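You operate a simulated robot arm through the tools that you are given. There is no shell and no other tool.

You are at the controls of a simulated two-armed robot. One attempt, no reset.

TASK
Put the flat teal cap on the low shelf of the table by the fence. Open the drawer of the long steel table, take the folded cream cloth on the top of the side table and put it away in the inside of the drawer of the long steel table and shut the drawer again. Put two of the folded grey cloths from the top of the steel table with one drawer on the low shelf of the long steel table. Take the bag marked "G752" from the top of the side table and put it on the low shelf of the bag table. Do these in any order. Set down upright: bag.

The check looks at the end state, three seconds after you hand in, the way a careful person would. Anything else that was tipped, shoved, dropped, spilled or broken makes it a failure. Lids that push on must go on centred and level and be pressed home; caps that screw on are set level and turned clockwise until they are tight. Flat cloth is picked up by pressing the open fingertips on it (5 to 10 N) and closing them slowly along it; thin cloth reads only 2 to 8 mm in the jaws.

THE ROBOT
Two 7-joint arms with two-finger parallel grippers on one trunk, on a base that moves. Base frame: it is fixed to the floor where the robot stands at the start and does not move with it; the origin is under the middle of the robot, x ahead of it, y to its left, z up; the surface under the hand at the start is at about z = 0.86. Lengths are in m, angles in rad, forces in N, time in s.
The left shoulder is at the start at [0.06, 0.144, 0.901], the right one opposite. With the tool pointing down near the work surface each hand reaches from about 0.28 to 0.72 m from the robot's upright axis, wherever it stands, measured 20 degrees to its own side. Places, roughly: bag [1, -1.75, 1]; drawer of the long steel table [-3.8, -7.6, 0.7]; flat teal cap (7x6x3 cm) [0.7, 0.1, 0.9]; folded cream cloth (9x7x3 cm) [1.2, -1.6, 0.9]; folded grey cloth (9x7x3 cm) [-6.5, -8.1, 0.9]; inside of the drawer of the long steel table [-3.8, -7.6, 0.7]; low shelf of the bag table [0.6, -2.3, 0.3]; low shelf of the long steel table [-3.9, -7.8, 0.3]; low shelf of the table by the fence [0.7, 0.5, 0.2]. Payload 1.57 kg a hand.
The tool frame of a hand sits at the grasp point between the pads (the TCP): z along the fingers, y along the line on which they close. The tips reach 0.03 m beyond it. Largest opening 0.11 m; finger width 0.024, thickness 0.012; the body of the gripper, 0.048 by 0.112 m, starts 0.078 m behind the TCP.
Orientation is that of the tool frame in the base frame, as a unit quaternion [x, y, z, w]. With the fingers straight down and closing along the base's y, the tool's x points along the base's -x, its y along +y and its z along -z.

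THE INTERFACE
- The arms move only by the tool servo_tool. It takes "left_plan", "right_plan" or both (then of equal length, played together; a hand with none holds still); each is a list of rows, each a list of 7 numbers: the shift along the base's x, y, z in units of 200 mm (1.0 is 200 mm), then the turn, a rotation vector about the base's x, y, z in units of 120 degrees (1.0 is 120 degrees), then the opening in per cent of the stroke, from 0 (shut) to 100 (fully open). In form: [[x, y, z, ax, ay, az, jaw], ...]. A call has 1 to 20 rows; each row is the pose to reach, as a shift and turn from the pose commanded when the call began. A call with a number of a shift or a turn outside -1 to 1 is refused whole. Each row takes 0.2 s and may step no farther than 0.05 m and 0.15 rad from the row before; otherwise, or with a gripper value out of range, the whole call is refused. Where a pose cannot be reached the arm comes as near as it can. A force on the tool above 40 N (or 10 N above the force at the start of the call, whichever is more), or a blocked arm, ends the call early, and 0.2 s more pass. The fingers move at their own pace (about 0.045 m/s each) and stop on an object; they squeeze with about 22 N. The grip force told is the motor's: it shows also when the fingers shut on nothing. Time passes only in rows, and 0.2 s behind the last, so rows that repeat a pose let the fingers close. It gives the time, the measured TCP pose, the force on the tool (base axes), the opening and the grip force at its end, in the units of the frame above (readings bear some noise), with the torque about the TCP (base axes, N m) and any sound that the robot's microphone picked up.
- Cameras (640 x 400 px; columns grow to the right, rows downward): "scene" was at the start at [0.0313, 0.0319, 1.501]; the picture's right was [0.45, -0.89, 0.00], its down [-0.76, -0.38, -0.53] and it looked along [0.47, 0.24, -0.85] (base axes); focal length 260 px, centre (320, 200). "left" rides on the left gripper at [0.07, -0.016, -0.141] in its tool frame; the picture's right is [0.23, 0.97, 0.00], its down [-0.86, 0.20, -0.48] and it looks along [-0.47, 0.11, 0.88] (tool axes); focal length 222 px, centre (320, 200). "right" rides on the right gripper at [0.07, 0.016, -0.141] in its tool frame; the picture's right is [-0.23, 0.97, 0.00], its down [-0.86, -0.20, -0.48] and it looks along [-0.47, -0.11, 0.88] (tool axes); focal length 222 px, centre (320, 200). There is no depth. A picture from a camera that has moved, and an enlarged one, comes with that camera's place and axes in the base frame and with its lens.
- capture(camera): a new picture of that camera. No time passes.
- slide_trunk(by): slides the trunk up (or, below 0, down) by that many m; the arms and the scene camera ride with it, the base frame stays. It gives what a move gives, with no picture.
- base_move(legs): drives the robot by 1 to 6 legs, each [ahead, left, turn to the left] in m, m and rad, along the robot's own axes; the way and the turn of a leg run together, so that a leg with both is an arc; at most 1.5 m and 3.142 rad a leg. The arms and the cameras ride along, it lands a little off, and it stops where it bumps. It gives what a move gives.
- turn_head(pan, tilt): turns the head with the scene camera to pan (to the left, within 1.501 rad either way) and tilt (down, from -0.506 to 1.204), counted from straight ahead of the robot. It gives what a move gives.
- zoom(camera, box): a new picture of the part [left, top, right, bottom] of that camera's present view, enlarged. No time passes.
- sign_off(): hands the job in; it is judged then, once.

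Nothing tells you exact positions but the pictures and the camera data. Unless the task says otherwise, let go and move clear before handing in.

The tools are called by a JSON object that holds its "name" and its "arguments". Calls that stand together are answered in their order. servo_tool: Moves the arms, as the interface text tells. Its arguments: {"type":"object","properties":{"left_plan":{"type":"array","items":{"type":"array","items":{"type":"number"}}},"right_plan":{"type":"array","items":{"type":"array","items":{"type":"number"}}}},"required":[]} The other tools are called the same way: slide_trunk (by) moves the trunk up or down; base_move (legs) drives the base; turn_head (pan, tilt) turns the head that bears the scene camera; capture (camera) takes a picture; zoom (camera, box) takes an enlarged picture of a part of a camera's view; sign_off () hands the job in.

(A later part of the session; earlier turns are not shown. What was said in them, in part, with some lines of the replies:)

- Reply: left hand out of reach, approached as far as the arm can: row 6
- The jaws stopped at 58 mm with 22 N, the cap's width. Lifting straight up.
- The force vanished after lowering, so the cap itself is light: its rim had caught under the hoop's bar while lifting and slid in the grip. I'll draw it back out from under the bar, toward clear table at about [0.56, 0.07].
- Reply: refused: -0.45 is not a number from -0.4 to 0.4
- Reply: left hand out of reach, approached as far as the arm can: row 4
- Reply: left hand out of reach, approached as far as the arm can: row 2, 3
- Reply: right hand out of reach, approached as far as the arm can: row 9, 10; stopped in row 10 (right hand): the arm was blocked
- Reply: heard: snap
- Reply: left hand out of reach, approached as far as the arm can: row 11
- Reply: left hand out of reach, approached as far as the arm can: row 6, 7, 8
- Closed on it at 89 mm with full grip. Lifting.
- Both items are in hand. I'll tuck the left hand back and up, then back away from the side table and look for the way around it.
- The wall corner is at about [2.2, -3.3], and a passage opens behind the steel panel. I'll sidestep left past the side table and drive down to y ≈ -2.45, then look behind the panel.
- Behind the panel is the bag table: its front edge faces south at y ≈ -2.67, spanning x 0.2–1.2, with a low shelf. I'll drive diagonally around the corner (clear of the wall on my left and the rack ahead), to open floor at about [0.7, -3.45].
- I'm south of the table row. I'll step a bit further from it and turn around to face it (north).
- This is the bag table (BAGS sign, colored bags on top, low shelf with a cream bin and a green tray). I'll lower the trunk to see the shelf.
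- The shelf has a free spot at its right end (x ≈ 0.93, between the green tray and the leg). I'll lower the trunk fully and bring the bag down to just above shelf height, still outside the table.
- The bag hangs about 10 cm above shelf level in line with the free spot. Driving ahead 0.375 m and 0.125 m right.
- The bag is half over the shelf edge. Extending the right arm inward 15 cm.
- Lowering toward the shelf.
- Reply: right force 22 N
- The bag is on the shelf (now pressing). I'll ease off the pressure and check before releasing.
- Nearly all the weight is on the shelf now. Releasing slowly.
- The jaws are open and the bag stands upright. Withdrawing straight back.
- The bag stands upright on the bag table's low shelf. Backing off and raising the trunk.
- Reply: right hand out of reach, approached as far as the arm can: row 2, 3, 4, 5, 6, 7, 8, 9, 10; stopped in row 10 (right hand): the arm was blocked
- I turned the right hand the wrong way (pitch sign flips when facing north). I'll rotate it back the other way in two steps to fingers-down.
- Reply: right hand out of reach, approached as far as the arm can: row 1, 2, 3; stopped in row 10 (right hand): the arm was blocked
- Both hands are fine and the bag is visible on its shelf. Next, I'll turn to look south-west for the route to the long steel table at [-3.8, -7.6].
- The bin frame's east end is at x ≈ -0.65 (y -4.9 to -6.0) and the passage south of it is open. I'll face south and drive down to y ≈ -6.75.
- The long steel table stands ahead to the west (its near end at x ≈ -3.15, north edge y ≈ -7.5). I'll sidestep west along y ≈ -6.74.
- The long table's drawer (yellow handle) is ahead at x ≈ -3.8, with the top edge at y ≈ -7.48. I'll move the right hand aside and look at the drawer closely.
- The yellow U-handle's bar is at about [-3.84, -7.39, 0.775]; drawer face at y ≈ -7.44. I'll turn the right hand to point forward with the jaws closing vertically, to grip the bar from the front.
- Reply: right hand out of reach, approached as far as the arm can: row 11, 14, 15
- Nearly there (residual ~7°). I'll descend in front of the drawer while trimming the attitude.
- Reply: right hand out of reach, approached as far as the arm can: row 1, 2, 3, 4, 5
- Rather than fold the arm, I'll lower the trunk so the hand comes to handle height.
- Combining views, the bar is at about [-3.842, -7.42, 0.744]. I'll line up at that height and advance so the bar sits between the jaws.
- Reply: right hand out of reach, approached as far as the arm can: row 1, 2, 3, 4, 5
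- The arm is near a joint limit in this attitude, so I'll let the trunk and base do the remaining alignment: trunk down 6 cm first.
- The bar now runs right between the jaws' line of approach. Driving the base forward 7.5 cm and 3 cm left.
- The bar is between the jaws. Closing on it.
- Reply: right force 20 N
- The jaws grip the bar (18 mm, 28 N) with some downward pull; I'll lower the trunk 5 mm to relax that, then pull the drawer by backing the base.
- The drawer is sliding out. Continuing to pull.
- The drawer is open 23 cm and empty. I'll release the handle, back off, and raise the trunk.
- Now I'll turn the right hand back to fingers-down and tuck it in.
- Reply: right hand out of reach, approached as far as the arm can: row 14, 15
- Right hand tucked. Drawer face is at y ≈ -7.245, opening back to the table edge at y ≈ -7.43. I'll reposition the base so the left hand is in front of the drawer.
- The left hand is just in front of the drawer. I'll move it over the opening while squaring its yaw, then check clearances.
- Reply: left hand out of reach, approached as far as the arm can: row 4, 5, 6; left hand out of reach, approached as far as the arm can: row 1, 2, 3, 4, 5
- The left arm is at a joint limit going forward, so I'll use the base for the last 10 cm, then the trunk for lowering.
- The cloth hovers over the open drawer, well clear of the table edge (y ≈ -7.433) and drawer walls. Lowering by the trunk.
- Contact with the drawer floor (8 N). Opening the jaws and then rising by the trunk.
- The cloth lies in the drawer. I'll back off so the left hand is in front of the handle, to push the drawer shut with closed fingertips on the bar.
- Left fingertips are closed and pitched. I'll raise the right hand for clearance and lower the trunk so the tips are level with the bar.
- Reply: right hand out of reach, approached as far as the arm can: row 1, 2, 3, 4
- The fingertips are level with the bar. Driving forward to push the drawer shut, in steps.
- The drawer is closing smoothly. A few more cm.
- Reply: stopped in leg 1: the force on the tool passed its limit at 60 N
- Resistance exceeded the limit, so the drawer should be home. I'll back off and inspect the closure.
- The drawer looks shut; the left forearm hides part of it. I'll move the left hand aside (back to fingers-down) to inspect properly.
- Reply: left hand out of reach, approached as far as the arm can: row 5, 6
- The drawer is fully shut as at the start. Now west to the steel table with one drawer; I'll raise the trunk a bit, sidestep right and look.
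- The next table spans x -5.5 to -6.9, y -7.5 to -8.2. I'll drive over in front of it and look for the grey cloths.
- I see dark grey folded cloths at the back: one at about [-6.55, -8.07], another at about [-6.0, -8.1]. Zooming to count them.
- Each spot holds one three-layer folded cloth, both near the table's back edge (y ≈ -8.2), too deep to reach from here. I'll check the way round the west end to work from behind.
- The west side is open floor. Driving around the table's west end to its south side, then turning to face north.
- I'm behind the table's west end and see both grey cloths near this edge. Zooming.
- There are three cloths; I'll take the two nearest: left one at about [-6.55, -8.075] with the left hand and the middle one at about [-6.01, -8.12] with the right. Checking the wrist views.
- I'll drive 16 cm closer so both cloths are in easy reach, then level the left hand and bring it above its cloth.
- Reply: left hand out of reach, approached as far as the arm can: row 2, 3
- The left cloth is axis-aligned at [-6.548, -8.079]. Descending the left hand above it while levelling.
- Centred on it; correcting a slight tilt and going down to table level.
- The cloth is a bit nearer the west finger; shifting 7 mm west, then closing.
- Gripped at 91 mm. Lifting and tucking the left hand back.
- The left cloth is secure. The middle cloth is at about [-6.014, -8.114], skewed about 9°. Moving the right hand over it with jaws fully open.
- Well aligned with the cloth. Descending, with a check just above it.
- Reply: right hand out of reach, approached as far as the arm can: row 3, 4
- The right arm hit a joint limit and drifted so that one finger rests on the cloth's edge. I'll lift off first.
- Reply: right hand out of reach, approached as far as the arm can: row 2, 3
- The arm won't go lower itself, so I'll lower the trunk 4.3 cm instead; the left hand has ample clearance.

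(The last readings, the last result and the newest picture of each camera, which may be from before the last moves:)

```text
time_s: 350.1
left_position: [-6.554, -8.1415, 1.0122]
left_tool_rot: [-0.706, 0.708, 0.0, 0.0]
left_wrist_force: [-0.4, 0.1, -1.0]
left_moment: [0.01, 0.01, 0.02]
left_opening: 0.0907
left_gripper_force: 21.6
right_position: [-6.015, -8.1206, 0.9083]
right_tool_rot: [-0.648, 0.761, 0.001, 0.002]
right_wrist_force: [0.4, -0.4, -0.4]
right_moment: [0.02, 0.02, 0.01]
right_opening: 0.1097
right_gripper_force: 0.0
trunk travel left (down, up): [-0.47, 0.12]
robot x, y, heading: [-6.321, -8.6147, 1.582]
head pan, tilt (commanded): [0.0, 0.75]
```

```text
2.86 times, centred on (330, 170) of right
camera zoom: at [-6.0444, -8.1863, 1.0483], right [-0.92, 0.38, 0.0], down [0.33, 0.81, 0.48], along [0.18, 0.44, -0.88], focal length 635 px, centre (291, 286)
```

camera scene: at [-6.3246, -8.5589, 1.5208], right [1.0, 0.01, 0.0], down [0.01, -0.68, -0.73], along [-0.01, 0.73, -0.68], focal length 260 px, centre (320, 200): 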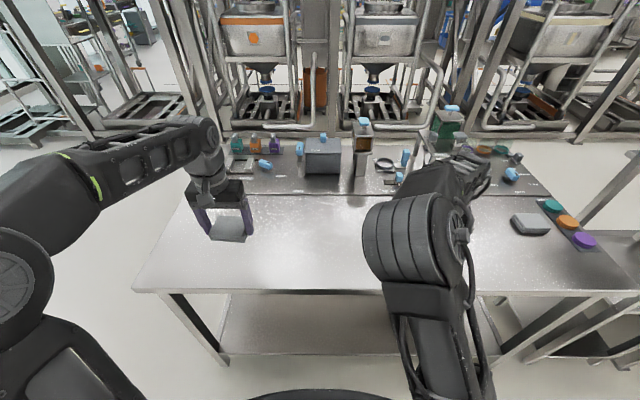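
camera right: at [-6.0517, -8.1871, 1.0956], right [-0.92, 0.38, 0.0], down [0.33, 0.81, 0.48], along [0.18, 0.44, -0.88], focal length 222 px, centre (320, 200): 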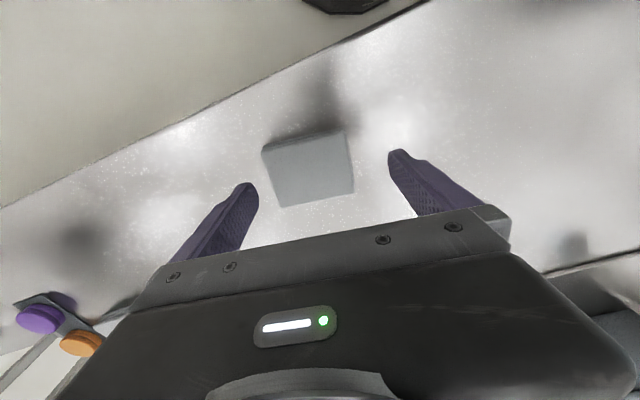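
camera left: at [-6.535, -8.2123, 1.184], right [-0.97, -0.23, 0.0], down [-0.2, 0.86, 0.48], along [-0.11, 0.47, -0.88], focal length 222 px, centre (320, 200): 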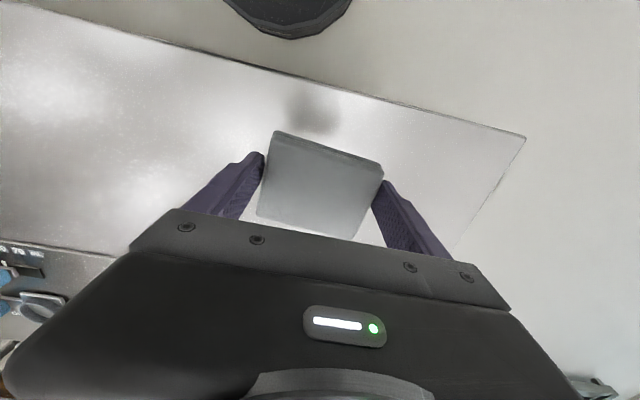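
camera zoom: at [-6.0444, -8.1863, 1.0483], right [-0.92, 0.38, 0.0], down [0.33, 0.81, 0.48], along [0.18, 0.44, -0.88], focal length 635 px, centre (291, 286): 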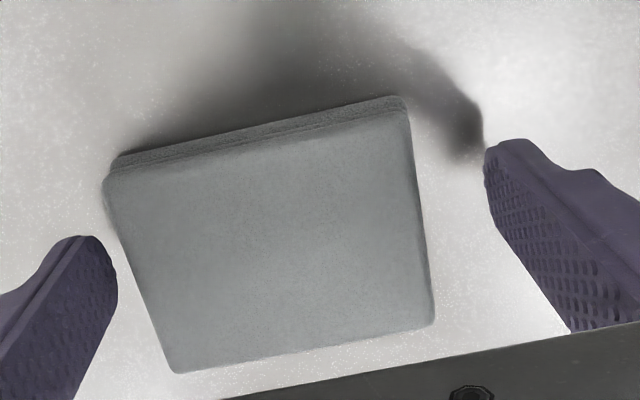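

{"name": "servo_tool", "arguments": {"right_plan": [[0.02, -0.005, 0.02, 0, 0, 0, 100], [0.037, -0.01, 0.02, 0, 0, 0, 100]]}}

{"name": "zoom", "arguments": {"camera": "right", "box": [220, 100, 440, 240]}}

```text
time_s: 350.7
left_position: [-6.5516, -8.1398, 1.0131]
left_tool_rot: [0.708, -0.706, 0.001, -0.001]
left_wrist_force: [0.0, -0.5, -0.8]
left_moment: [0.03, -0.04, -0.01]
left_opening: 0.0905
left_gripper_force: 22.1
right_position: [-6.0117, -8.1211, 0.9116]
right_tool_rot: [-0.649, 0.761, 0.002, 0.001]
right_wrist_force: [0.1, -0.5, 0.2]
right_moment: [-0.05, -0.01, -0.02]
right_opening: 0.1098
right_gripper_force: 0.0
right hand out of reach, approached as far as the arm can: row 2
trunk travel left (down, up): [-0.47, 0.12]
robot x, y, heading: [-6.3228, -8.6127, 1.585]
head pan, tilt (commanded): [0.0, 0.75]
```

```text
2.86 times, centred on (330, 170) of right
camera zoom: at [-6.0408, -8.1873, 1.0524], right [-0.92, 0.38, 0.0], down [0.33, 0.81, 0.48], along [0.18, 0.45, -0.88], focal length 635 px, centre (291, 286)
```

zoom: 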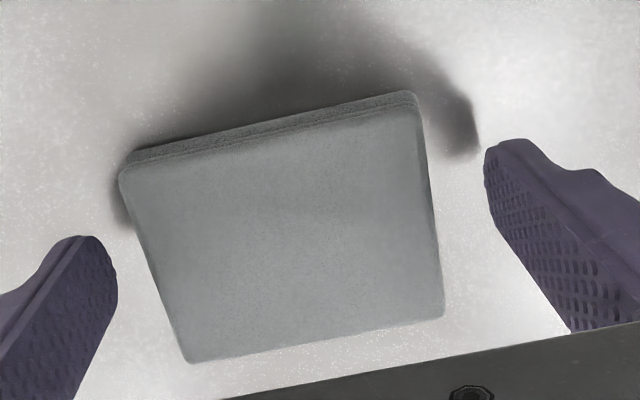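

Better centred now. Lowering the trunk 2 cm more to bring the tips to the table.

{"name": "slide_trunk", "arguments": {"by": -0.018}}

{"name": "zoom", "arguments": {"camera": "right", "box": [220, 100, 440, 240]}}

```text
time_s: 351.3
left_position: [-6.5522, -8.1414, 0.9943]
left_tool_rot: [-0.707, 0.707, 0.0, 0.0]
left_wrist_force: [1.5, -0.6, 0.2]
left_moment: [-0.02, 0.02, 0.03]
left_opening: 0.0904
left_gripper_force: 22.2
right_position: [-6.0112, -8.1219, 0.8936]
right_tool_rot: [-0.648, 0.762, 0.0, 0.001]
right_wrist_force: [-0.8, 0.8, -0.1]
right_moment: [0.0, -0.01, 0.01]
right_opening: 0.1099
right_gripper_force: 0.0
trunk travel left (down, up): [-0.452, 0.138]
robot x, y, heading: [-6.3236, -8.616, 1.58]
head pan, tilt (commanded): [0.0, 0.75]
```

```text
2.86 times, centred on (330, 170) of right
camera zoom: at [-6.0408, -8.1876, 1.0344], right [-0.92, 0.38, 0.0], down [0.33, 0.81, 0.48], along [0.18, 0.45, -0.88], focal length 635 px, centre (291, 286)
```

zoom: 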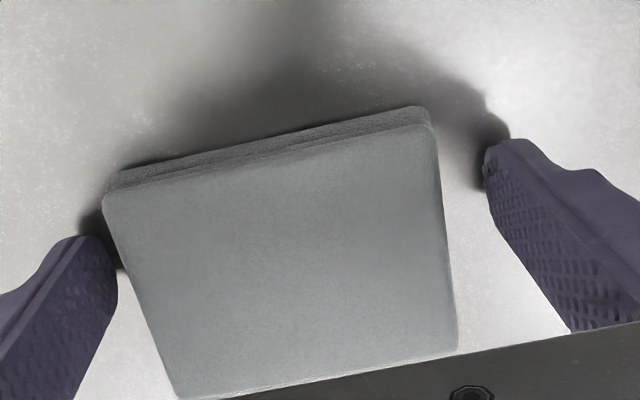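

Both fingers are beside the cloth at table level. Closing slowly.

{"name": "servo_tool", "arguments": {"right_plan": [[0, 0, 0, 0, 0, 0, 92], [0, 0, 0, 0, 0, 0, 84], [0, 0, 0, 0, 0, 0, 76], [0, 0, 0, 0, 0, 0, 68], [0, 0, 0, 0, 0, 0, 60], [0, 0, 0, 0, 0, 0, 50]]}}

{"name": "zoom", "arguments": {"camera": "right", "box": [220, 100, 440, 240]}}

```text
time_s: 352.7
left_position: [-6.5523, -8.1416, 0.9953]
left_tool_rot: [-0.707, 0.707, -0.001, -0.001]
left_wrist_force: [0.4, -0.1, -0.6]
left_moment: [0.02, 0.04, -0.02]
left_opening: 0.0901
left_gripper_force: 21.8
right_position: [-6.0118, -8.1213, 0.8932]
right_tool_rot: [-0.648, 0.762, 0.002, 0.001]
right_wrist_force: [0.3, 0.3, 1.5]
right_moment: [0.02, -0.11, -0.02]
right_opening: 0.0888
right_gripper_force: 21.6
trunk travel left (down, up): [-0.452, 0.138]
robot x, y, heading: [-6.3246, -8.6117, 1.577]
head pan, tilt (commanded): [0.0, 0.75]
```

```text
2.86 times, centred on (330, 170) of right
camera zoom: at [-6.0407, -8.1875, 1.0344], right [-0.92, 0.38, 0.0], down [0.33, 0.81, 0.48], along [0.18, 0.45, -0.88], focal length 635 px, centre (291, 286)
```

zoom: 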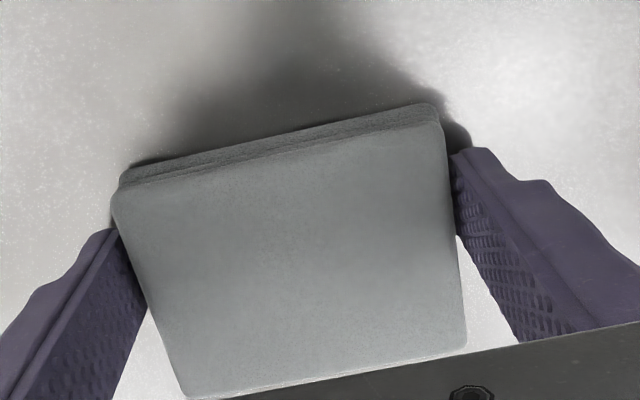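

Both cloths gripped (91 and 89 mm). Lifting with the trunk and checking.

{"name": "slide_trunk", "arguments": {"by": 0.13}}

{"name": "base_move", "arguments": {"legs": [[-0.3, 0, 0]]}}

{"name": "capture", "arguments": {"camera": "scene"}}

{"name": "capture", "arguments": {"camera": "right"}}

{"name": "capture", "arguments": {"camera": "left"}}

```text
time_s: 354.3
left_position: [-6.5522, -8.141, 1.1233]
left_tool_rot: [0.707, -0.707, 0.002, 0.0]
left_wrist_force: [0.5, 0.1, -0.5]
left_moment: [0.01, -0.02, -0.04]
left_opening: 0.09
left_gripper_force: 22.2
right_position: [-6.0116, -8.1217, 1.0238]
right_tool_rot: [-0.648, 0.762, 0.0, 0.001]
right_wrist_force: [-0.7, -0.6, -0.9]
right_moment: [-0.02, -0.02, -0.01]
right_opening: 0.0887
right_gripper_force: 22.3
trunk travel left (down, up): [-0.582, 0.008]
robot x, y, heading: [-6.3253, -8.6138, 1.579]
head pan, tilt (commanded): [0.0, 0.75]
```

```text
time_s: 356.3
left_position: [-6.5483, -8.4385, 1.1247]
left_tool_rot: [-0.706, 0.708, -0.001, 0.001]
left_wrist_force: [0.2, -0.4, 0.1]
left_moment: [0.02, -0.02, 0.01]
left_opening: 0.0897
left_gripper_force: 22.5
right_position: [-6.009, -8.4192, 1.0236]
right_tool_rot: [-0.647, 0.762, 0.001, 0.002]
right_wrist_force: [0.6, -0.3, -0.2]
right_moment: [0.02, 0.01, 0.01]
right_opening: 0.0888
right_gripper_force: 21.8
trunk travel left (down, up): [-0.582, 0.008]
robot x, y, heading: [-6.3199, -8.9111, 1.577]
head pan, tilt (commanded): [0.0, 0.75]
```

```text
taken
camera scene: at [-6.3226, -8.8571, 1.603], right [1.0, 0.01, 0.0], down [0.0, -0.68, -0.73], along [0.0, 0.73, -0.68], focal length 260 px, centre (320, 200)
```

scene: 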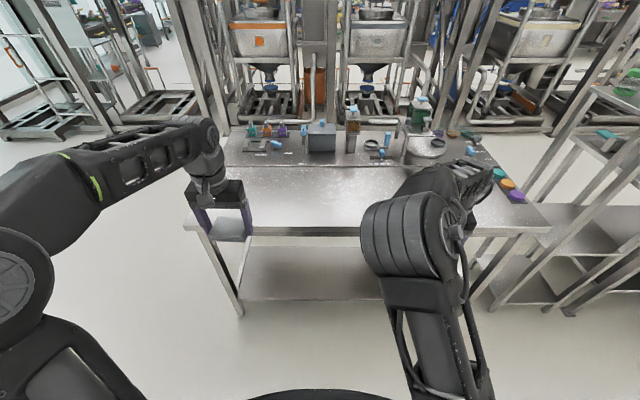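

```text
taken
camera right: at [-6.0375, -8.486, 1.1647], right [-0.92, 0.38, 0.0], down [0.34, 0.81, 0.48], along [0.18, 0.45, -0.88], focal length 222 px, centre (320, 200)
```

right: 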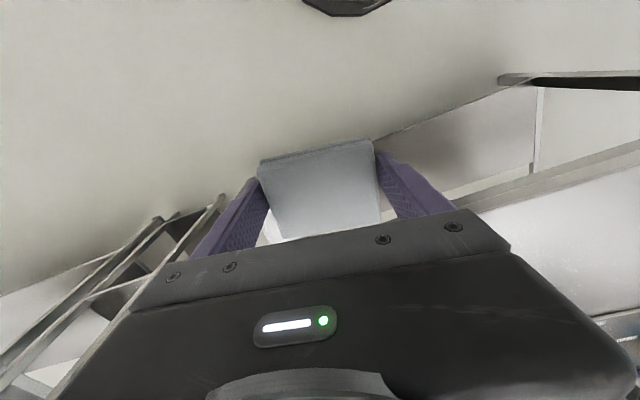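

```text
taken
camera left: at [-6.5317, -8.5084, 1.2656], right [-0.97, -0.22, 0.0], down [-0.2, 0.86, 0.48], along [-0.11, 0.47, -0.88], focal length 222 px, centre (320, 200)
```

left: 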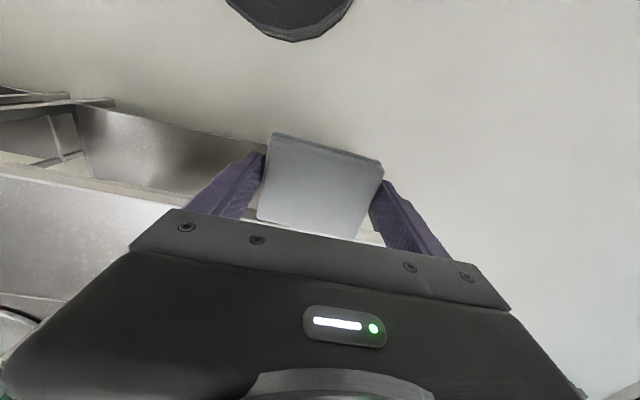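

Both cloths are firmly held. I'll now sidestep east along the south side to the long steel table (x ≈ -3.9) and look at its low shelf from here.

{"name": "base_move", "arguments": {"legs": [[-0.1, 0, -0.006], [0, -1.3, 0], [0, -1.1, 0]]}}

{"name": "turn_head", "arguments": {"pan": 0.0, "tilt": 0.6}}

{"name": "capture", "arguments": {"camera": "scene"}}

```text
time_s: 368.9
left_position: [-4.1351, -8.5146, 1.1243]
left_tool_rot: [0.712, -0.702, 0.001, -0.001]
left_wrist_force: [0.1, 0.3, 0.3]
left_moment: [0.02, 0.04, 0.02]
left_opening: 0.0893
left_gripper_force: 21.9
right_position: [-3.5949, -8.4905, 1.0237]
right_tool_rot: [-0.652, 0.758, 0.001, 0.002]
right_wrist_force: [-0.1, 0.1, -0.5]
right_moment: [0.0, 0.01, 0.04]
right_opening: 0.0889
right_gripper_force: 22.0
trunk travel left (down, up): [-0.582, 0.008]
robot x, y, heading: [-3.9015, -8.9834, 1.593]
head pan, tilt (commanded): [0.0, 0.75]
```

```text
time_s: 369.6
left_position: [-4.1356, -8.515, 1.1249]
left_tool_rot: [0.712, -0.703, 0.001, 0.0]
left_wrist_force: [0.8, -0.4, 0.2]
left_moment: [-0.01, 0.0, 0.05]
left_opening: 0.0892
left_gripper_force: 22.1
right_position: [-3.5949, -8.489, 1.023]
right_tool_rot: [-0.652, 0.758, 0.001, 0.001]
right_wrist_force: [-0.7, 0.6, 0.0]
right_moment: [-0.02, -0.02, -0.01]
right_opening: 0.0892
right_gripper_force: 22.4
trunk travel left (down, up): [-0.582, 0.008]
robot x, y, heading: [-3.9001, -8.9838, 1.594]
head pan, tilt (commanded): [0.0, 0.6]
```

```text
taken
camera scene: at [-3.9038, -8.9249, 1.6157], right [1.0, 0.02, 0.0], down [0.01, -0.57, -0.82], along [-0.02, 0.82, -0.57], focal length 260 px, centre (320, 200)
```

scene: 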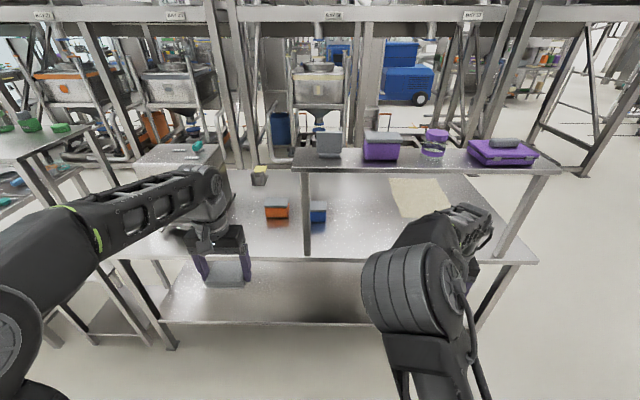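

The table's south edge is at y ≈ -8.25, its low shelf's edge about y -8.15, with an overhead rack above. I'll lower the trunk here in the open to see the shelf and test how low the hands can go.

{"name": "slide_trunk", "arguments": {"by": -0.4}}

{"name": "slide_trunk", "arguments": {"by": -0.1}}

{"name": "capture", "arguments": {"camera": "scene"}}

{"name": "capture", "arguments": {"camera": "left"}}

{"name": "capture", "arguments": {"camera": "right"}}

```text
time_s: 373.5
left_position: [-4.1354, -8.5149, 0.7233]
left_tool_rot: [0.711, -0.703, 0.0, 0.0]
left_wrist_force: [0.2, -0.1, -0.4]
left_moment: [0.02, -0.05, 0.02]
left_opening: 0.0891
left_gripper_force: 22.3
right_position: [-3.5963, -8.4897, 0.6231]
right_tool_rot: [-0.653, 0.758, 0.001, 0.002]
right_wrist_force: [-0.5, 0.0, 0.0]
right_moment: [0.0, 0.02, 0.01]
right_opening: 0.0889
right_gripper_force: 22.3
trunk travel left (down, up): [-0.182, 0.408]
robot x, y, heading: [-3.9011, -8.9837, 1.592]
head pan, tilt (commanded): [0.0, 0.6]
```

```text
time_s: 374.8
left_position: [-4.136, -8.5159, 0.625]
left_tool_rot: [0.711, -0.703, 0.001, -0.001]
left_wrist_force: [-0.4, 0.6, -0.4]
left_moment: [0.0, 0.01, -0.03]
left_opening: 0.0891
left_gripper_force: 22.4
right_position: [-3.596, -8.4892, 0.5239]
right_tool_rot: [-0.652, 0.758, 0.001, 0.002]
right_wrist_force: [-0.2, 0.6, -0.3]
right_moment: [0.01, 0.0, 0.02]
right_opening: 0.089
right_gripper_force: 21.9
trunk travel left (down, up): [-0.082, 0.508]
robot x, y, heading: [-3.9008, -8.9838, 1.594]
head pan, tilt (commanded): [0.0, 0.6]
```

```text
taken
camera scene: at [-3.9037, -8.9251, 1.1158], right [1.0, 0.02, 0.0], down [0.01, -0.56, -0.83], along [-0.02, 0.82, -0.56], focal length 260 px, centre (320, 200)
```

scene: 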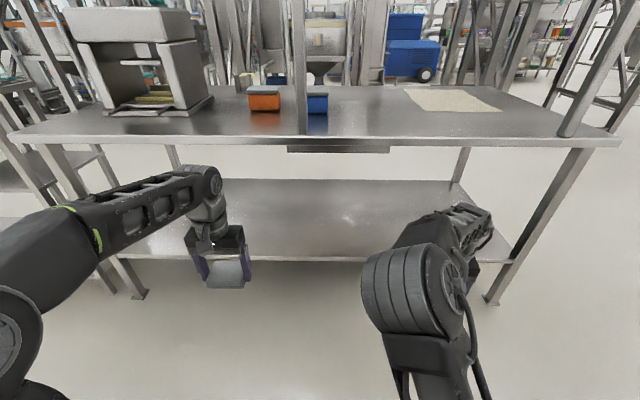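

```text
taken
camera left: at [-4.1175, -8.585, 0.7654], right [-0.97, -0.24, 0.0], down [-0.21, 0.85, 0.48], along [-0.11, 0.46, -0.88], focal length 222 px, centre (320, 200)
```

left: 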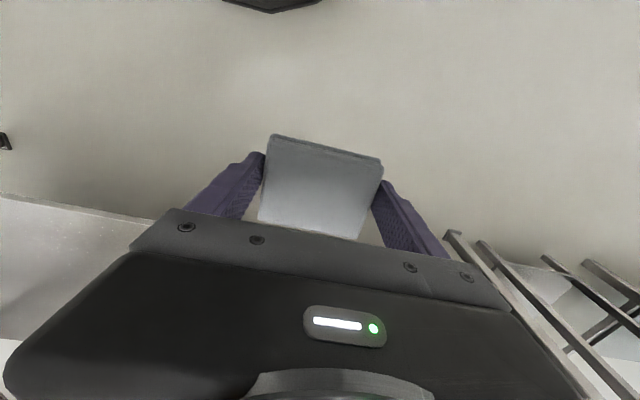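

```text
taken
camera right: at [-3.6237, -8.5559, 0.6644], right [-0.93, 0.37, 0.0], down [0.32, 0.81, 0.48], along [0.18, 0.45, -0.88], focal length 222 px, centre (320, 200)
```

right: 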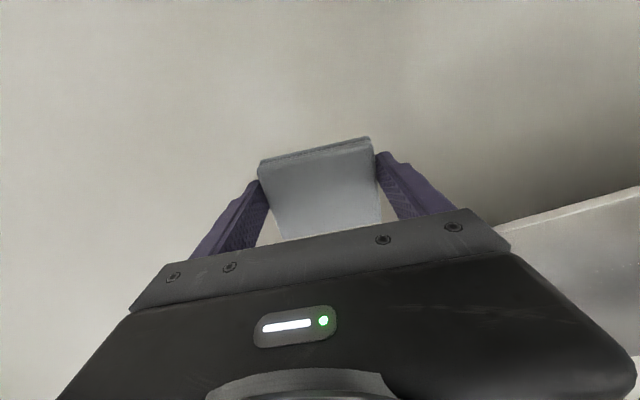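

Shelf edge is at y ≈ -8.143, z ≈ 0.265. Testing the left hand's downward reach in the open.

{"name": "servo_tool", "arguments": {"left_plan": [[0, 0.05, -0.2, 0, 0, 0, 50], [0, 0.1, -0.4, 0, 0, 0, 50], [0, 0.15, -0.6, 0, 0, 0, 50], [0, 0.2, -0.8, 0, 0, 0, 50], [0, 0.25, -1.0, 0, 0, 0, 50]]}}

{"name": "capture", "arguments": {"camera": "scene"}}

```text
time_s: 376.0
left_position: [-4.1346, -8.4652, 0.4266]
left_tool_rot: [0.711, -0.703, 0.001, 0.0]
left_wrist_force: [-0.2, -0.7, 0.0]
left_moment: [0.01, 0.0, 0.02]
left_opening: 0.0887
left_gripper_force: 21.7
right_position: [-3.5952, -8.4899, 0.5219]
right_tool_rot: [-0.652, 0.758, 0.001, 0.002]
right_wrist_force: [-0.9, 0.5, -0.1]
right_moment: [0.0, 0.04, 0.02]
right_opening: 0.0891
right_gripper_force: 21.8
trunk travel left (down, up): [-0.082, 0.508]
robot x, y, heading: [-3.9012, -8.9823, 1.594]
head pan, tilt (commanded): [0.0, 0.6]
```

```text
taken
camera scene: at [-3.9037, -8.9252, 1.1158], right [1.0, 0.02, 0.0], down [0.01, -0.56, -0.83], along [-0.02, 0.82, -0.56], focal length 260 px, centre (320, 200)
```

scene: 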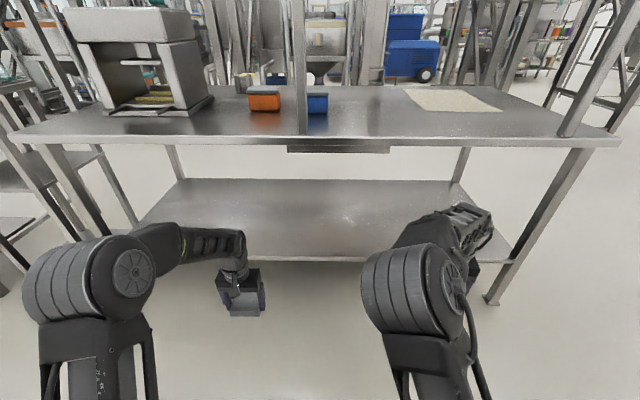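

The left goes low enough. Now testing the right hand.

{"name": "servo_tool", "arguments": {"right_plan": [[0, 0.05, -0.1, 0, 0, 0.01, 50], [0, 0.1, -0.2, 0, 0, 0.02, 50], [0, 0.15, -0.3, 0, 0, 0.03, 50], [0, 0.2, -0.4, 0, 0, 0.04, 50]]}}

{"name": "capture", "arguments": {"camera": "scene"}}

```text
time_s: 377.0
left_position: [-4.1348, -8.4651, 0.427]
left_tool_rot: [0.711, -0.703, 0.001, -0.001]
left_wrist_force: [0.3, 0.4, 0.2]
left_moment: [-0.01, -0.01, 0.02]
left_opening: 0.0888
left_gripper_force: 22.0
right_position: [-3.6324, -8.4771, 0.4756]
right_tool_rot: [-0.681, 0.732, 0.001, 0.001]
right_wrist_force: [-0.8, -0.1, -0.3]
right_moment: [-0.01, -0.02, 0.01]
right_opening: 0.0891
right_gripper_force: 22.1
right hand out of reach, approached as far as the arm can: row 1, 2, 3, 4
trunk travel left (down, up): [-0.082, 0.508]
robot x, y, heading: [-3.9005, -8.9834, 1.588]
head pan, tilt (commanded): [0.0, 0.6]
```

```text
taken
camera scene: at [-3.9037, -8.925, 1.1158], right [1.0, 0.02, 0.0], down [0.01, -0.56, -0.83], along [-0.02, 0.82, -0.57], focal length 260 px, centre (320, 200)
```

scene: 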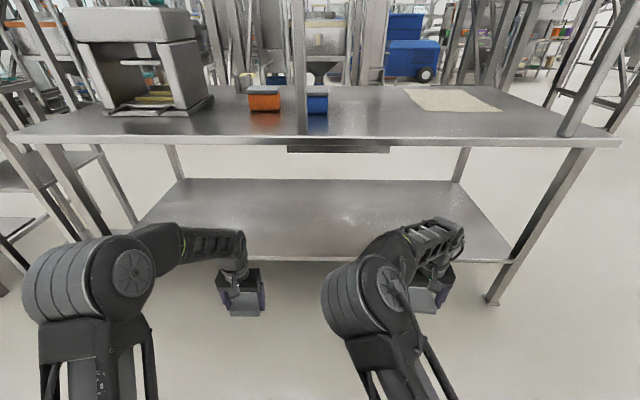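

The right arm is in an awkward elbow-in posture and can't get as low, so I'll place the left cloth first. Lowering the trunk fully, then driving in under the table.

{"name": "slide_trunk", "arguments": {"by": -0.08}}

{"name": "base_move", "arguments": {"legs": [[0.25, 0, -0.02]]}}

{"name": "capture", "arguments": {"camera": "scene"}}

{"name": "capture", "arguments": {"camera": "left"}}

{"name": "capture", "arguments": {"camera": "right"}}

```text
time_s: 378.2
left_position: [-4.1352, -8.4648, 0.3479]
left_tool_rot: [0.71, -0.704, 0.001, -0.002]
left_wrist_force: [-0.1, 0.5, -0.2]
left_moment: [0.0, -0.02, 0.02]
left_opening: 0.0891
left_gripper_force: 22.6
right_position: [-3.6322, -8.4767, 0.3971]
right_tool_rot: [-0.68, 0.733, 0.001, 0.001]
right_wrist_force: [-0.8, 1.0, -0.4]
right_moment: [0.0, -0.02, -0.02]
right_opening: 0.0891
right_gripper_force: 21.9
trunk travel left (down, up): [-0.002, 0.588]
robot x, y, heading: [-3.9018, -8.9857, 1.589]
head pan, tilt (commanded): [0.0, 0.6]
```

```text
time_s: 380.0
left_position: [-4.1247, -8.2116, 0.3472]
left_tool_rot: [-0.703, 0.711, 0.0, 0.0]
left_wrist_force: [-0.2, -0.3, -0.8]
left_moment: [-0.01, -0.01, -0.01]
left_opening: 0.0889
left_gripper_force: 21.7
right_position: [-3.6232, -8.2339, 0.3955]
right_tool_rot: [-0.673, 0.74, 0.001, 0.001]
right_wrist_force: [0.4, 0.3, -0.4]
right_moment: [-0.02, 0.02, -0.01]
right_opening: 0.0889
right_gripper_force: 21.9
trunk travel left (down, up): [-0.002, 0.588]
robot x, y, heading: [-3.9064, -8.7332, 1.563]
head pan, tilt (commanded): [0.0, 0.6]
```

```text
taken
camera scene: at [-3.9045, -8.6765, 1.0358], right [1.0, 0.0, 0.0], down [0.0, -0.57, -0.82], along [0.0, 0.82, -0.57], focal length 260 px, centre (320, 200)
```

scene: 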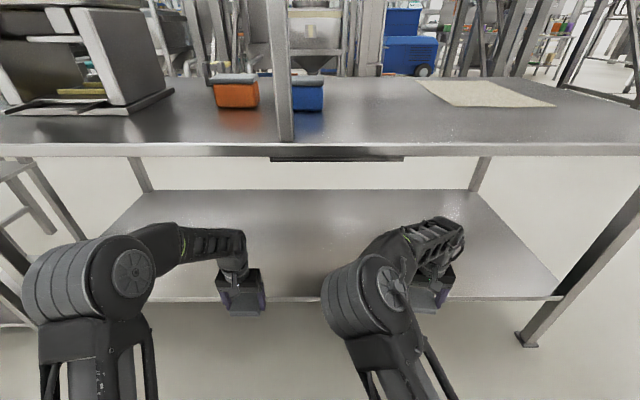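

```text
taken
camera left: at [-4.1085, -8.2817, 0.4879], right [-0.98, -0.22, 0.0], down [-0.19, 0.86, 0.48], along [-0.1, 0.47, -0.88], focal length 222 px, centre (320, 200)
```

left: 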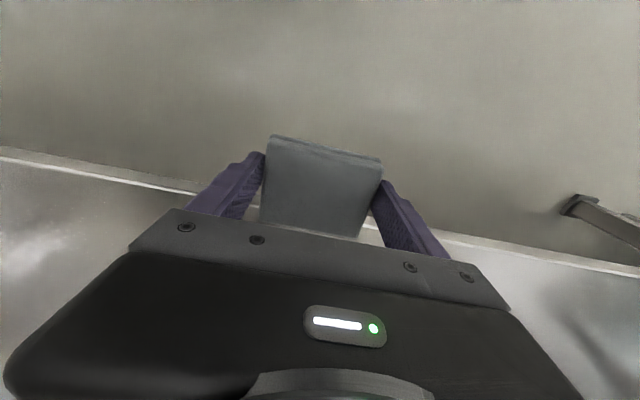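

```text
taken
camera right: at [-3.6476, -8.3022, 0.5368], right [-0.95, 0.32, 0.0], down [0.28, 0.83, 0.48], along [0.15, 0.46, -0.88], focal length 222 px, centre (320, 200)
```

right: 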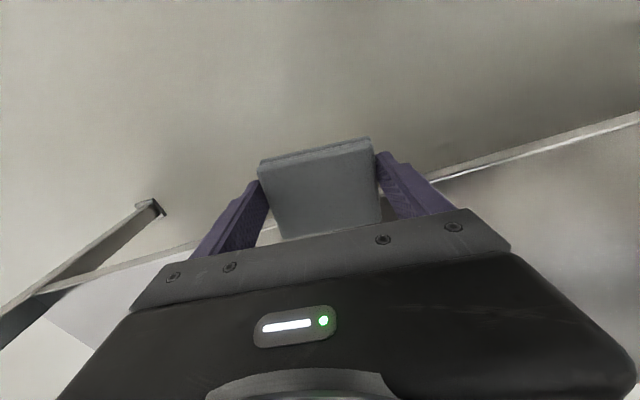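

Shelf edge confirmed at y ≈ -8.149. Driving in another 15 cm so the cloth is ~5 cm inside the edge.

{"name": "base_move", "arguments": {"legs": [[0.15, 0, 0.008]]}}

{"name": "capture", "arguments": {"camera": "left"}}

{"name": "capture", "arguments": {"camera": "scene"}}

```text
time_s: 381.3
left_position: [-4.1298, -8.065, 0.3474]
left_tool_rot: [-0.706, 0.708, -0.002, 0.0]
left_wrist_force: [1.5, 0.3, -0.1]
left_moment: [0.0, -0.04, -0.01]
left_opening: 0.0887
left_gripper_force: 22.5
right_position: [-3.6282, -8.0838, 0.3961]
right_tool_rot: [-0.676, 0.737, 0.001, 0.001]
right_wrist_force: [0.7, -0.6, -0.7]
right_moment: [0.0, 0.01, 0.02]
right_opening: 0.0889
right_gripper_force: 21.9
trunk travel left (down, up): [-0.002, 0.588]
robot x, y, heading: [-3.9084, -8.5929, 1.574]
head pan, tilt (commanded): [0.0, 0.6]
```

```text
taken
camera left: at [-4.1126, -8.1357, 0.4879], right [-0.97, -0.22, 0.0], down [-0.2, 0.86, 0.48], along [-0.11, 0.47, -0.88], focal length 222 px, centre (320, 200)
```

left: 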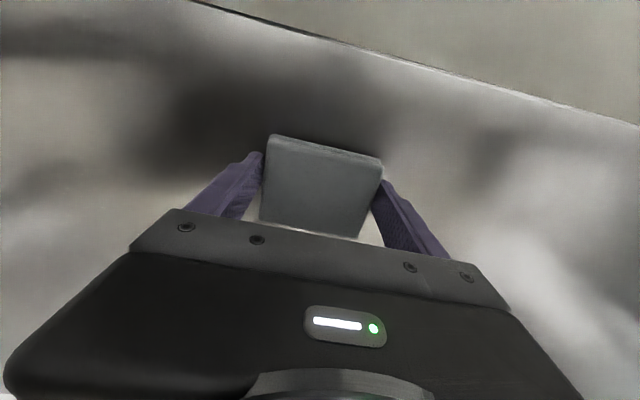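

```text
taken
camera scene: at [-3.9052, -8.5287, 1.0358], right [1.0, 0.01, 0.0], down [0.0, -0.57, -0.82], along [0.0, 0.82, -0.57], focal length 260 px, centre (320, 200)
```

scene: 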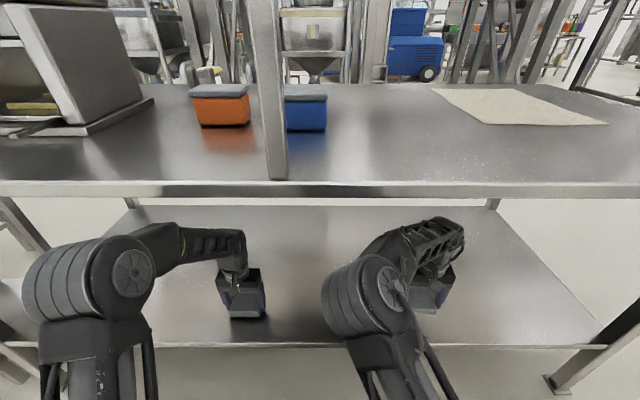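

Both hands are over the shelf. Lowering the left cloth.

{"name": "servo_tool", "arguments": {"left_plan": [[0, 0, -0.08, 0, 0, 0, 50], [0, 0, -0.16, 0, 0, 0, 50], [0, 0, -0.2, 0, 0, 0, 50]]}}

{"name": "zoom", "arguments": {"camera": "left", "box": [160, 60, 480, 260]}}

```text
time_s: 381.9
left_position: [-4.1297, -8.0659, 0.3296]
left_tool_rot: [-0.706, 0.708, 0.002, 0.003]
left_wrist_force: [0.3, -10.7, 28.4]
left_moment: [-0.65, 1.39, 0.35]
left_opening: 0.0888
left_gripper_force: 21.6
right_position: [-3.6281, -8.0849, 0.3966]
right_tool_rot: [-0.676, 0.737, 0.002, 0.002]
right_wrist_force: [0.1, -0.5, -0.4]
right_moment: [0.0, 0.02, 0.01]
right_opening: 0.089
right_gripper_force: 22.2
trunk travel left (down, up): [-0.002, 0.588]
robot x, y, heading: [-3.904, -8.5899, 1.578]
head pan, tilt (commanded): [0.0, 0.6]
stopped in row 2 (left hand): the force on the tool passed its limit at 75 N (the readings are from after the stop); the commanded pose is now the measured one
```

```text
2.00 times, centred on (320, 160) of left
camera zoom: at [-4.1127, -8.1359, 0.4703], right [-0.97, -0.23, 0.0], down [-0.2, 0.85, 0.48], along [-0.11, 0.47, -0.88], focal length 444 px, centre (320, 280)
```

zoom: 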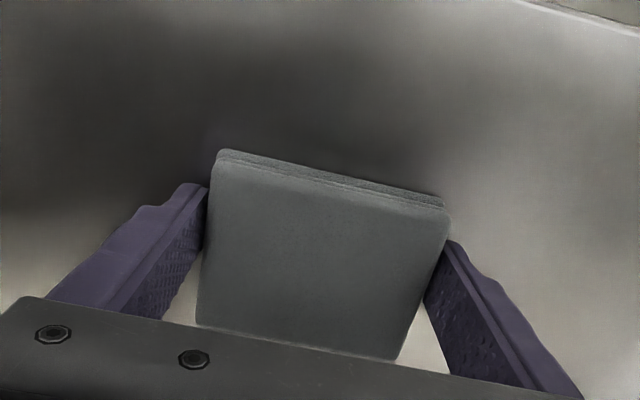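

The shelf is at z ≈ 0.298; contact made. Easing up 3 mm and releasing the left cloth.

{"name": "servo_tool", "arguments": {"left_plan": [[0, 0, 0.01, 0, 0, 0, 50], [0, 0, 0.018, 0, 0, 0, 50], [0, 0, 0.018, 0, 0, 0, 50]]}}

{"name": "servo_tool", "arguments": {"left_plan": [[0, 0, 0, 0, 0, 0, 88], [0, 0, 0, 0, 0, 0, 95], [0, 0, 0, 0, 0, 0, 100], [0, 0, 0, 0, 0, 0, 100]]}}

{"name": "zoom", "arguments": {"camera": "left", "box": [160, 60, 480, 260]}}

```text
time_s: 382.7
left_position: [-4.13, -8.0639, 0.3294]
left_tool_rot: [-0.706, 0.708, 0.0, 0.001]
left_wrist_force: [2.1, -5.3, 7.9]
left_moment: [-0.19, 0.35, 0.28]
left_opening: 0.0889
left_gripper_force: 22.1
right_position: [-3.6285, -8.0844, 0.3967]
right_tool_rot: [-0.675, 0.738, 0.002, 0.001]
right_wrist_force: [0.2, -0.1, 0.2]
right_moment: [0.02, 0.02, -0.02]
right_opening: 0.0887
right_gripper_force: 21.7
trunk travel left (down, up): [-0.002, 0.588]
robot x, y, heading: [-3.9019, -8.587, 1.57]
head pan, tilt (commanded): [0.0, 0.6]
```

```text
time_s: 383.7
left_position: [-4.13, -8.0638, 0.3297]
left_tool_rot: [-0.706, 0.708, 0.001, 0.002]
left_wrist_force: [-0.8, -0.2, -0.1]
left_moment: [-0.01, 0.03, -0.03]
left_opening: 0.11
left_gripper_force: 0.1
right_position: [-3.6283, -8.084, 0.3961]
right_tool_rot: [-0.676, 0.737, 0.002, 0.001]
right_wrist_force: [0.4, 0.7, -0.2]
right_moment: [0.02, -0.01, 0.01]
right_opening: 0.0889
right_gripper_force: 22.4
trunk travel left (down, up): [-0.002, 0.588]
robot x, y, heading: [-3.9035, -8.5862, 1.573]
head pan, tilt (commanded): [0.0, 0.6]
```

```text
2.00 times, centred on (320, 160) of left
camera zoom: at [-4.1135, -8.1351, 0.4707], right [-0.97, -0.22, 0.0], down [-0.2, 0.85, 0.48], along [-0.11, 0.47, -0.88], focal length 444 px, centre (320, 280)
```

zoom: 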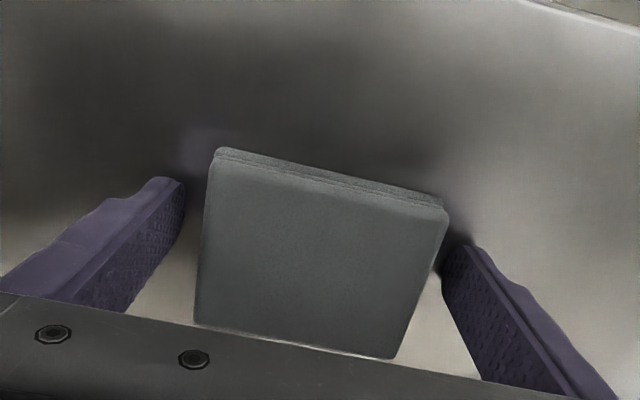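

The left cloth lies flat on the shelf. Raising the left hand clear, then trying to lower the right one while moving it slightly inward.

{"name": "servo_tool", "arguments": {"left_plan": [[0, 0, 0.1, 0, 0, 0, 100], [0, 0, 0.25, 0, 0, 0, 100], [0, 0, 0.4, 0, 0, 0, 100], [0, 0, 0.5, 0, 0, 0, 100]]}}

{"name": "servo_tool", "arguments": {"right_plan": [[-0.1, 0, -0.05, 0, 0, 0.01, 50], [-0.2, 0, -0.1, 0, 0, 0.02, 50], [-0.3, 0, -0.15, 0, 0, 0.03, 50], [-0.4, 0, -0.2, 0, 0, 0.04, 50]]}}

{"name": "capture", "arguments": {"camera": "scene"}}

{"name": "capture", "arguments": {"camera": "right"}}

```text
time_s: 384.7
left_position: [-4.1303, -8.065, 0.4326]
left_tool_rot: [-0.707, 0.707, 0.0, 0.003]
left_wrist_force: [-0.2, -0.3, 0.2]
left_moment: [-0.03, -0.04, -0.04]
left_opening: 0.1102
left_gripper_force: 0.1
right_position: [-3.6281, -8.0836, 0.397]
right_tool_rot: [-0.675, 0.738, 0.001, 0.001]
right_wrist_force: [0.5, -0.1, -0.8]
right_moment: [0.0, 0.0, 0.02]
right_opening: 0.0885
right_gripper_force: 21.9
trunk travel left (down, up): [-0.002, 0.588]
robot x, y, heading: [-3.9033, -8.586, 1.583]
head pan, tilt (commanded): [0.0, 0.6]
```

```text
time_s: 385.7
left_position: [-4.1302, -8.0657, 0.4313]
left_tool_rot: [-0.706, 0.708, 0.002, 0.003]
left_wrist_force: [0.1, -0.2, -0.5]
left_moment: [-0.02, -0.02, -0.02]
left_opening: 0.11
left_gripper_force: 0.1
right_position: [-3.7082, -8.0841, 0.356]
right_tool_rot: [-0.706, 0.708, 0.001, 0.001]
right_wrist_force: [0.3, 0.0, -0.7]
right_moment: [-0.02, 0.02, 0.02]
right_opening: 0.0888
right_gripper_force: 22.0
trunk travel left (down, up): [-0.002, 0.588]
robot x, y, heading: [-3.9078, -8.5849, 1.579]
head pan, tilt (commanded): [0.0, 0.6]
```

```text
taken
camera scene: at [-3.9052, -8.5288, 1.0358], right [1.0, 0.01, 0.0], down [0.0, -0.57, -0.82], along [-0.01, 0.82, -0.57], focal length 260 px, centre (320, 200)
```

scene: 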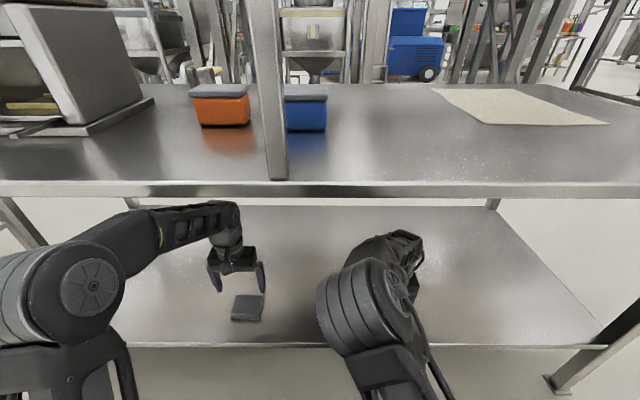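

```text
taken
camera right: at [-3.7264, -8.1533, 0.4976], right [-0.97, 0.23, 0.0], down [0.2, 0.85, 0.48], along [0.11, 0.47, -0.88], focal length 222 px, centre (320, 200)
```

right: 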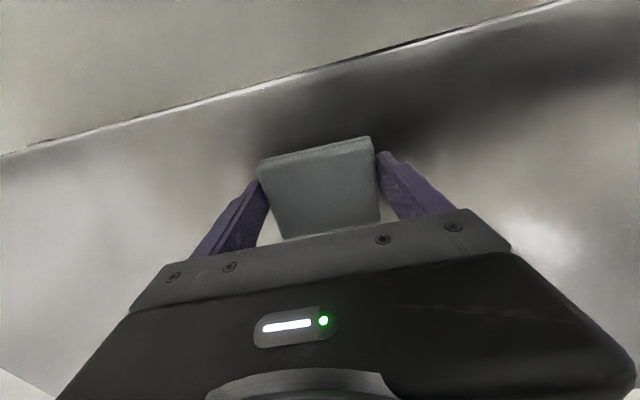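

The right hand responded well. Moving it 2 cm deeper and lowering gently.

{"name": "servo_tool", "arguments": {"right_plan": [[-0.02, 0.06, -0.03, 0, 0, 0, 50], [-0.04, 0.12, -0.06, 0, 0, 0, 50], [-0.04, 0.12, -0.09, 0, 0, 0, 50]]}}

{"name": "zoom", "arguments": {"camera": "right", "box": [160, 60, 480, 260]}}

```text
time_s: 386.5
left_position: [-4.1308, -8.0664, 0.4313]
left_tool_rot: [-0.707, 0.708, 0.001, 0.002]
left_wrist_force: [0.1, 0.0, -0.3]
left_moment: [0.02, 0.01, -0.02]
left_opening: 0.11
left_gripper_force: 0.0
right_position: [-3.7152, -8.0593, 0.3387]
right_tool_rot: [-0.706, 0.708, 0.001, 0.001]
right_wrist_force: [0.8, -0.1, 0.4]
right_moment: [0.0, 0.0, 0.02]
right_opening: 0.0887
right_gripper_force: 22.0
trunk travel left (down, up): [-0.002, 0.588]
robot x, y, heading: [-3.9038, -8.5866, 1.579]
head pan, tilt (commanded): [0.0, 0.6]
```

```text
2.00 times, centred on (320, 160) of right
camera zoom: at [-3.7337, -8.1295, 0.4789], right [-0.97, 0.23, 0.0], down [0.2, 0.85, 0.48], along [0.11, 0.47, -0.88], focal length 444 px, centre (320, 280)
```

zoom: 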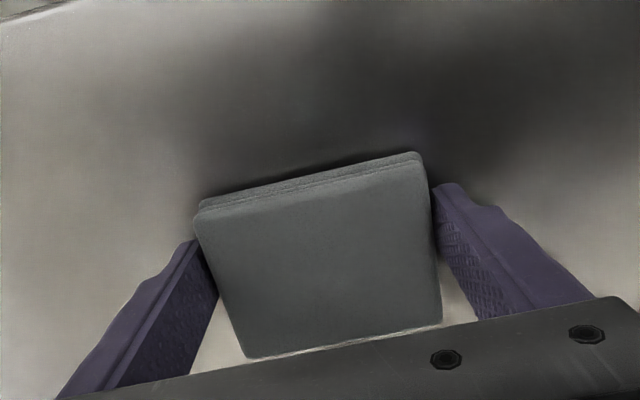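

{"name": "servo_tool", "arguments": {"right_plan": [[0, 0, -0.015, 0, 0, 0, 50], [0, 0, -0.03, 0, 0, 0, 50], [0, 0, -0.04, 0, 0, 0, 50]]}}

{"name": "zoom", "arguments": {"camera": "right", "box": [160, 60, 480, 260]}}

```text
time_s: 387.3
left_position: [-4.1302, -8.0652, 0.4327]
left_tool_rot: [-0.706, 0.708, 0.001, 0.004]
left_wrist_force: [0.1, 0.0, -0.4]
left_moment: [-0.02, -0.01, -0.01]
left_opening: 0.11
left_gripper_force: 0.1
right_position: [-3.7153, -8.0596, 0.332]
right_tool_rot: [-0.705, 0.709, 0.002, 0.003]
right_wrist_force: [0.2, -4.7, 30.0]
right_moment: [-0.1, 0.0, -0.03]
right_opening: 0.089
right_gripper_force: 22.1
trunk travel left (down, up): [-0.002, 0.588]
robot x, y, heading: [-3.9032, -8.5881, 1.579]
head pan, tilt (commanded): [0.0, 0.6]
```

```text
2.00 times, centred on (320, 160) of right
camera zoom: at [-3.7344, -8.1304, 0.4733], right [-0.97, 0.23, 0.0], down [0.2, 0.85, 0.49], along [0.11, 0.47, -0.87], focal length 444 px, centre (320, 280)
```

zoom: 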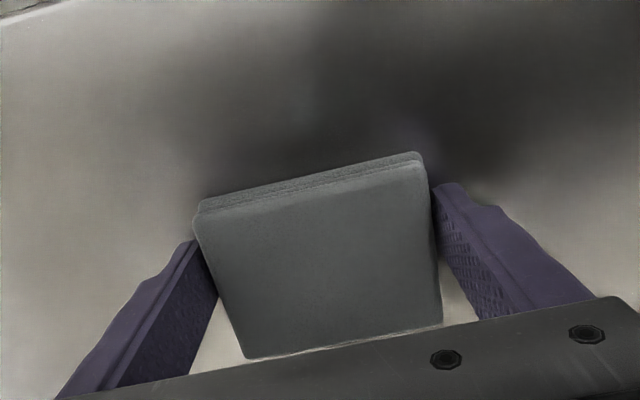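

Contact with the shelf (30 N). Easing up slightly and releasing.

{"name": "servo_tool", "arguments": {"right_plan": [[0, 0, 0.01, 0, 0, 0, 50], [0, 0, 0.015, 0, 0, 0, 50], [0, 0, 0.015, 0, 0, 0, 88], [0, 0, 0.015, 0, 0, 0, 95], [0, 0, 0.015, 0, 0, 0, 100], [0, 0, 0.015, 0, 0, 0, 100]]}}

{"name": "zoom", "arguments": {"camera": "right", "box": [160, 60, 480, 260]}}

```text
time_s: 388.7
left_position: [-4.1311, -8.0655, 0.4306]
left_tool_rot: [-0.707, 0.708, 0.002, 0.002]
left_wrist_force: [0.7, -0.5, -0.3]
left_moment: [0.0, 0.01, 0.03]
left_opening: 0.1101
left_gripper_force: 0.1
right_position: [-3.7159, -8.0615, 0.3333]
right_tool_rot: [-0.706, 0.709, 0.001, 0.001]
right_wrist_force: [0.3, -0.4, 0.3]
right_moment: [0.0, 0.0, 0.01]
right_opening: 0.1099
right_gripper_force: 0.1
trunk travel left (down, up): [-0.002, 0.588]
robot x, y, heading: [-3.9015, -8.5888, 1.578]
head pan, tilt (commanded): [0.0, 0.6]
```

```text
2.00 times, centred on (320, 160) of right
camera zoom: at [-3.7343, -8.1301, 0.4736], right [-0.97, 0.23, 0.0], down [0.2, 0.85, 0.48], along [0.11, 0.47, -0.88], focal length 444 px, centre (320, 280)
```

zoom: 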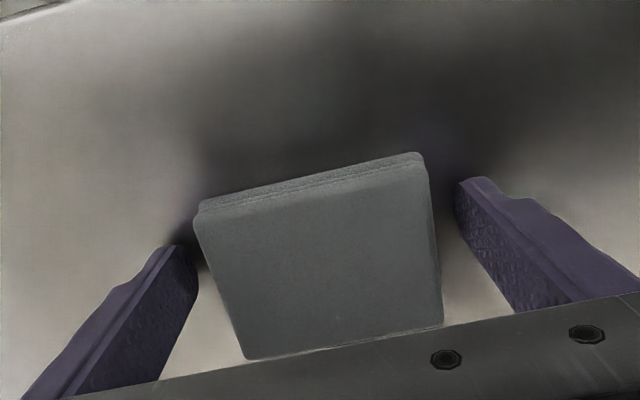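

The second cloth lies on the shelf. Raising the right hand clear and backing straight out.

{"name": "servo_tool", "arguments": {"right_plan": [[0, 0, 0.1, 0, 0, 0, 100], [0, 0, 0.22, 0, 0, 0, 100], [0, 0, 0.35, 0, 0, 0, 100]]}}

{"name": "base_move", "arguments": {"legs": [[-0.45, 0, 0]]}}

{"name": "capture", "arguments": {"camera": "scene"}}

{"name": "zoom", "arguments": {"camera": "scene", "box": [180, 150, 440, 310]}}

```text
time_s: 389.5
left_position: [-4.1292, -8.0666, 0.4311]
left_tool_rot: [-0.706, 0.708, 0.001, 0.002]
left_wrist_force: [0.3, -0.2, 0.1]
left_moment: [0.02, 0.01, -0.01]
left_opening: 0.1099
left_gripper_force: 0.0
right_position: [-3.714, -8.0617, 0.4018]
right_tool_rot: [-0.705, 0.709, 0.002, 0.002]
right_wrist_force: [-0.3, 0.3, 0.3]
right_moment: [-0.02, -0.01, -0.02]
right_opening: 0.1102
right_gripper_force: 0.1
trunk travel left (down, up): [-0.002, 0.588]
robot x, y, heading: [-3.9079, -8.5887, 1.581]
head pan, tilt (commanded): [0.0, 0.6]
```

```text
time_s: 392.2
left_position: [-4.1277, -8.5207, 0.4313]
left_tool_rot: [0.708, -0.707, -0.001, -0.003]
left_wrist_force: [-0.1, -0.1, 0.6]
left_moment: [0.02, -0.01, 0.02]
left_opening: 0.1098
left_gripper_force: 0.0
right_position: [-3.7129, -8.5132, 0.402]
right_tool_rot: [0.707, -0.707, -0.002, -0.001]
right_wrist_force: [0.3, 1.1, 0.2]
right_moment: [-0.02, -0.03, -0.03]
right_opening: 0.11
right_gripper_force: 0.0
trunk travel left (down, up): [-0.002, 0.588]
robot x, y, heading: [-3.8993, -9.0404, 1.582]
head pan, tilt (commanded): [0.0, 0.6]
```

```text
taken
camera scene: at [-3.9018, -8.9834, 1.0358], right [1.0, 0.01, 0.0], down [0.01, -0.57, -0.82], along [-0.01, 0.82, -0.57], focal length 260 px, centre (320, 200)
```

scene: 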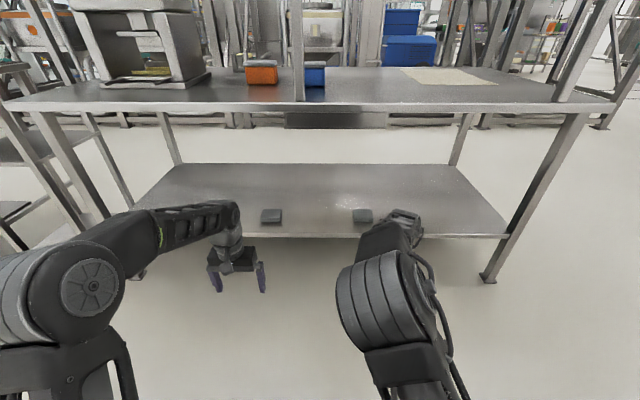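

```text
2.46 times, centred on (310, 230) of scene
camera zoom: at [-3.9018, -8.9834, 1.0358], right [1.0, 0.01, 0.0], down [0.01, -0.57, -0.82], along [-0.01, 0.82, -0.57], focal length 640 px, centre (345, 126)
```

zoom: 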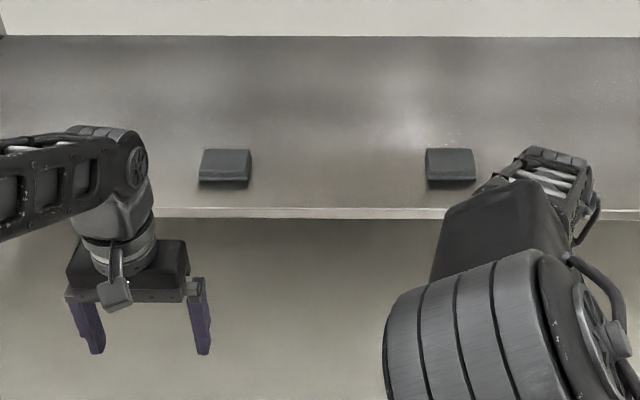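

Everything asked for is in place:

- **Cap:** it lies flat on the low shelf of the table by the fence.
- **Cream cloth:** it is in the drawer of the long steel table, and the drawer is shut.
- **Grey cloths:** two lie on the low shelf of the long steel table.
- **Bag G752:** it stands upright on the low shelf of the bag table.

I heard a snap when the jaws closed on the bag; the pictures showed no damage. Both hands are empty and clear, so I am handing the job in.

{"name": "sign_off", "arguments": {}}

```text
The job is handed in.
```

I finished all four jobs and handed the work in; I don't have the check's result.

- **Teal cap:** it lies flat on the low shelf of the table by the fence, about 3 cm inside the front edge. On the first lift its rim caught under a hoop beside it. I set it down on clear table and took it again; the pictures showed the hoop and everything around it unmoved.
- **Cream cloth:** it is inside the drawer of the long steel table, and the drawer is shut. I pushed until the drawer met hard resistance, and it then looked the same as before I opened it. I did not look at the drawer again after that.
- **Grey cloths:** two of the three from the steel table with one drawer lie on the low shelf of the long steel table. The third is still where it was.
- **Bag "G752":** it stands upright at the right end of the bag table's low shelf. I heard a snap when the jaws closed on the bag and do not know what made it; the pictures showed no damage.

Both hands are empty and clear of the tables.
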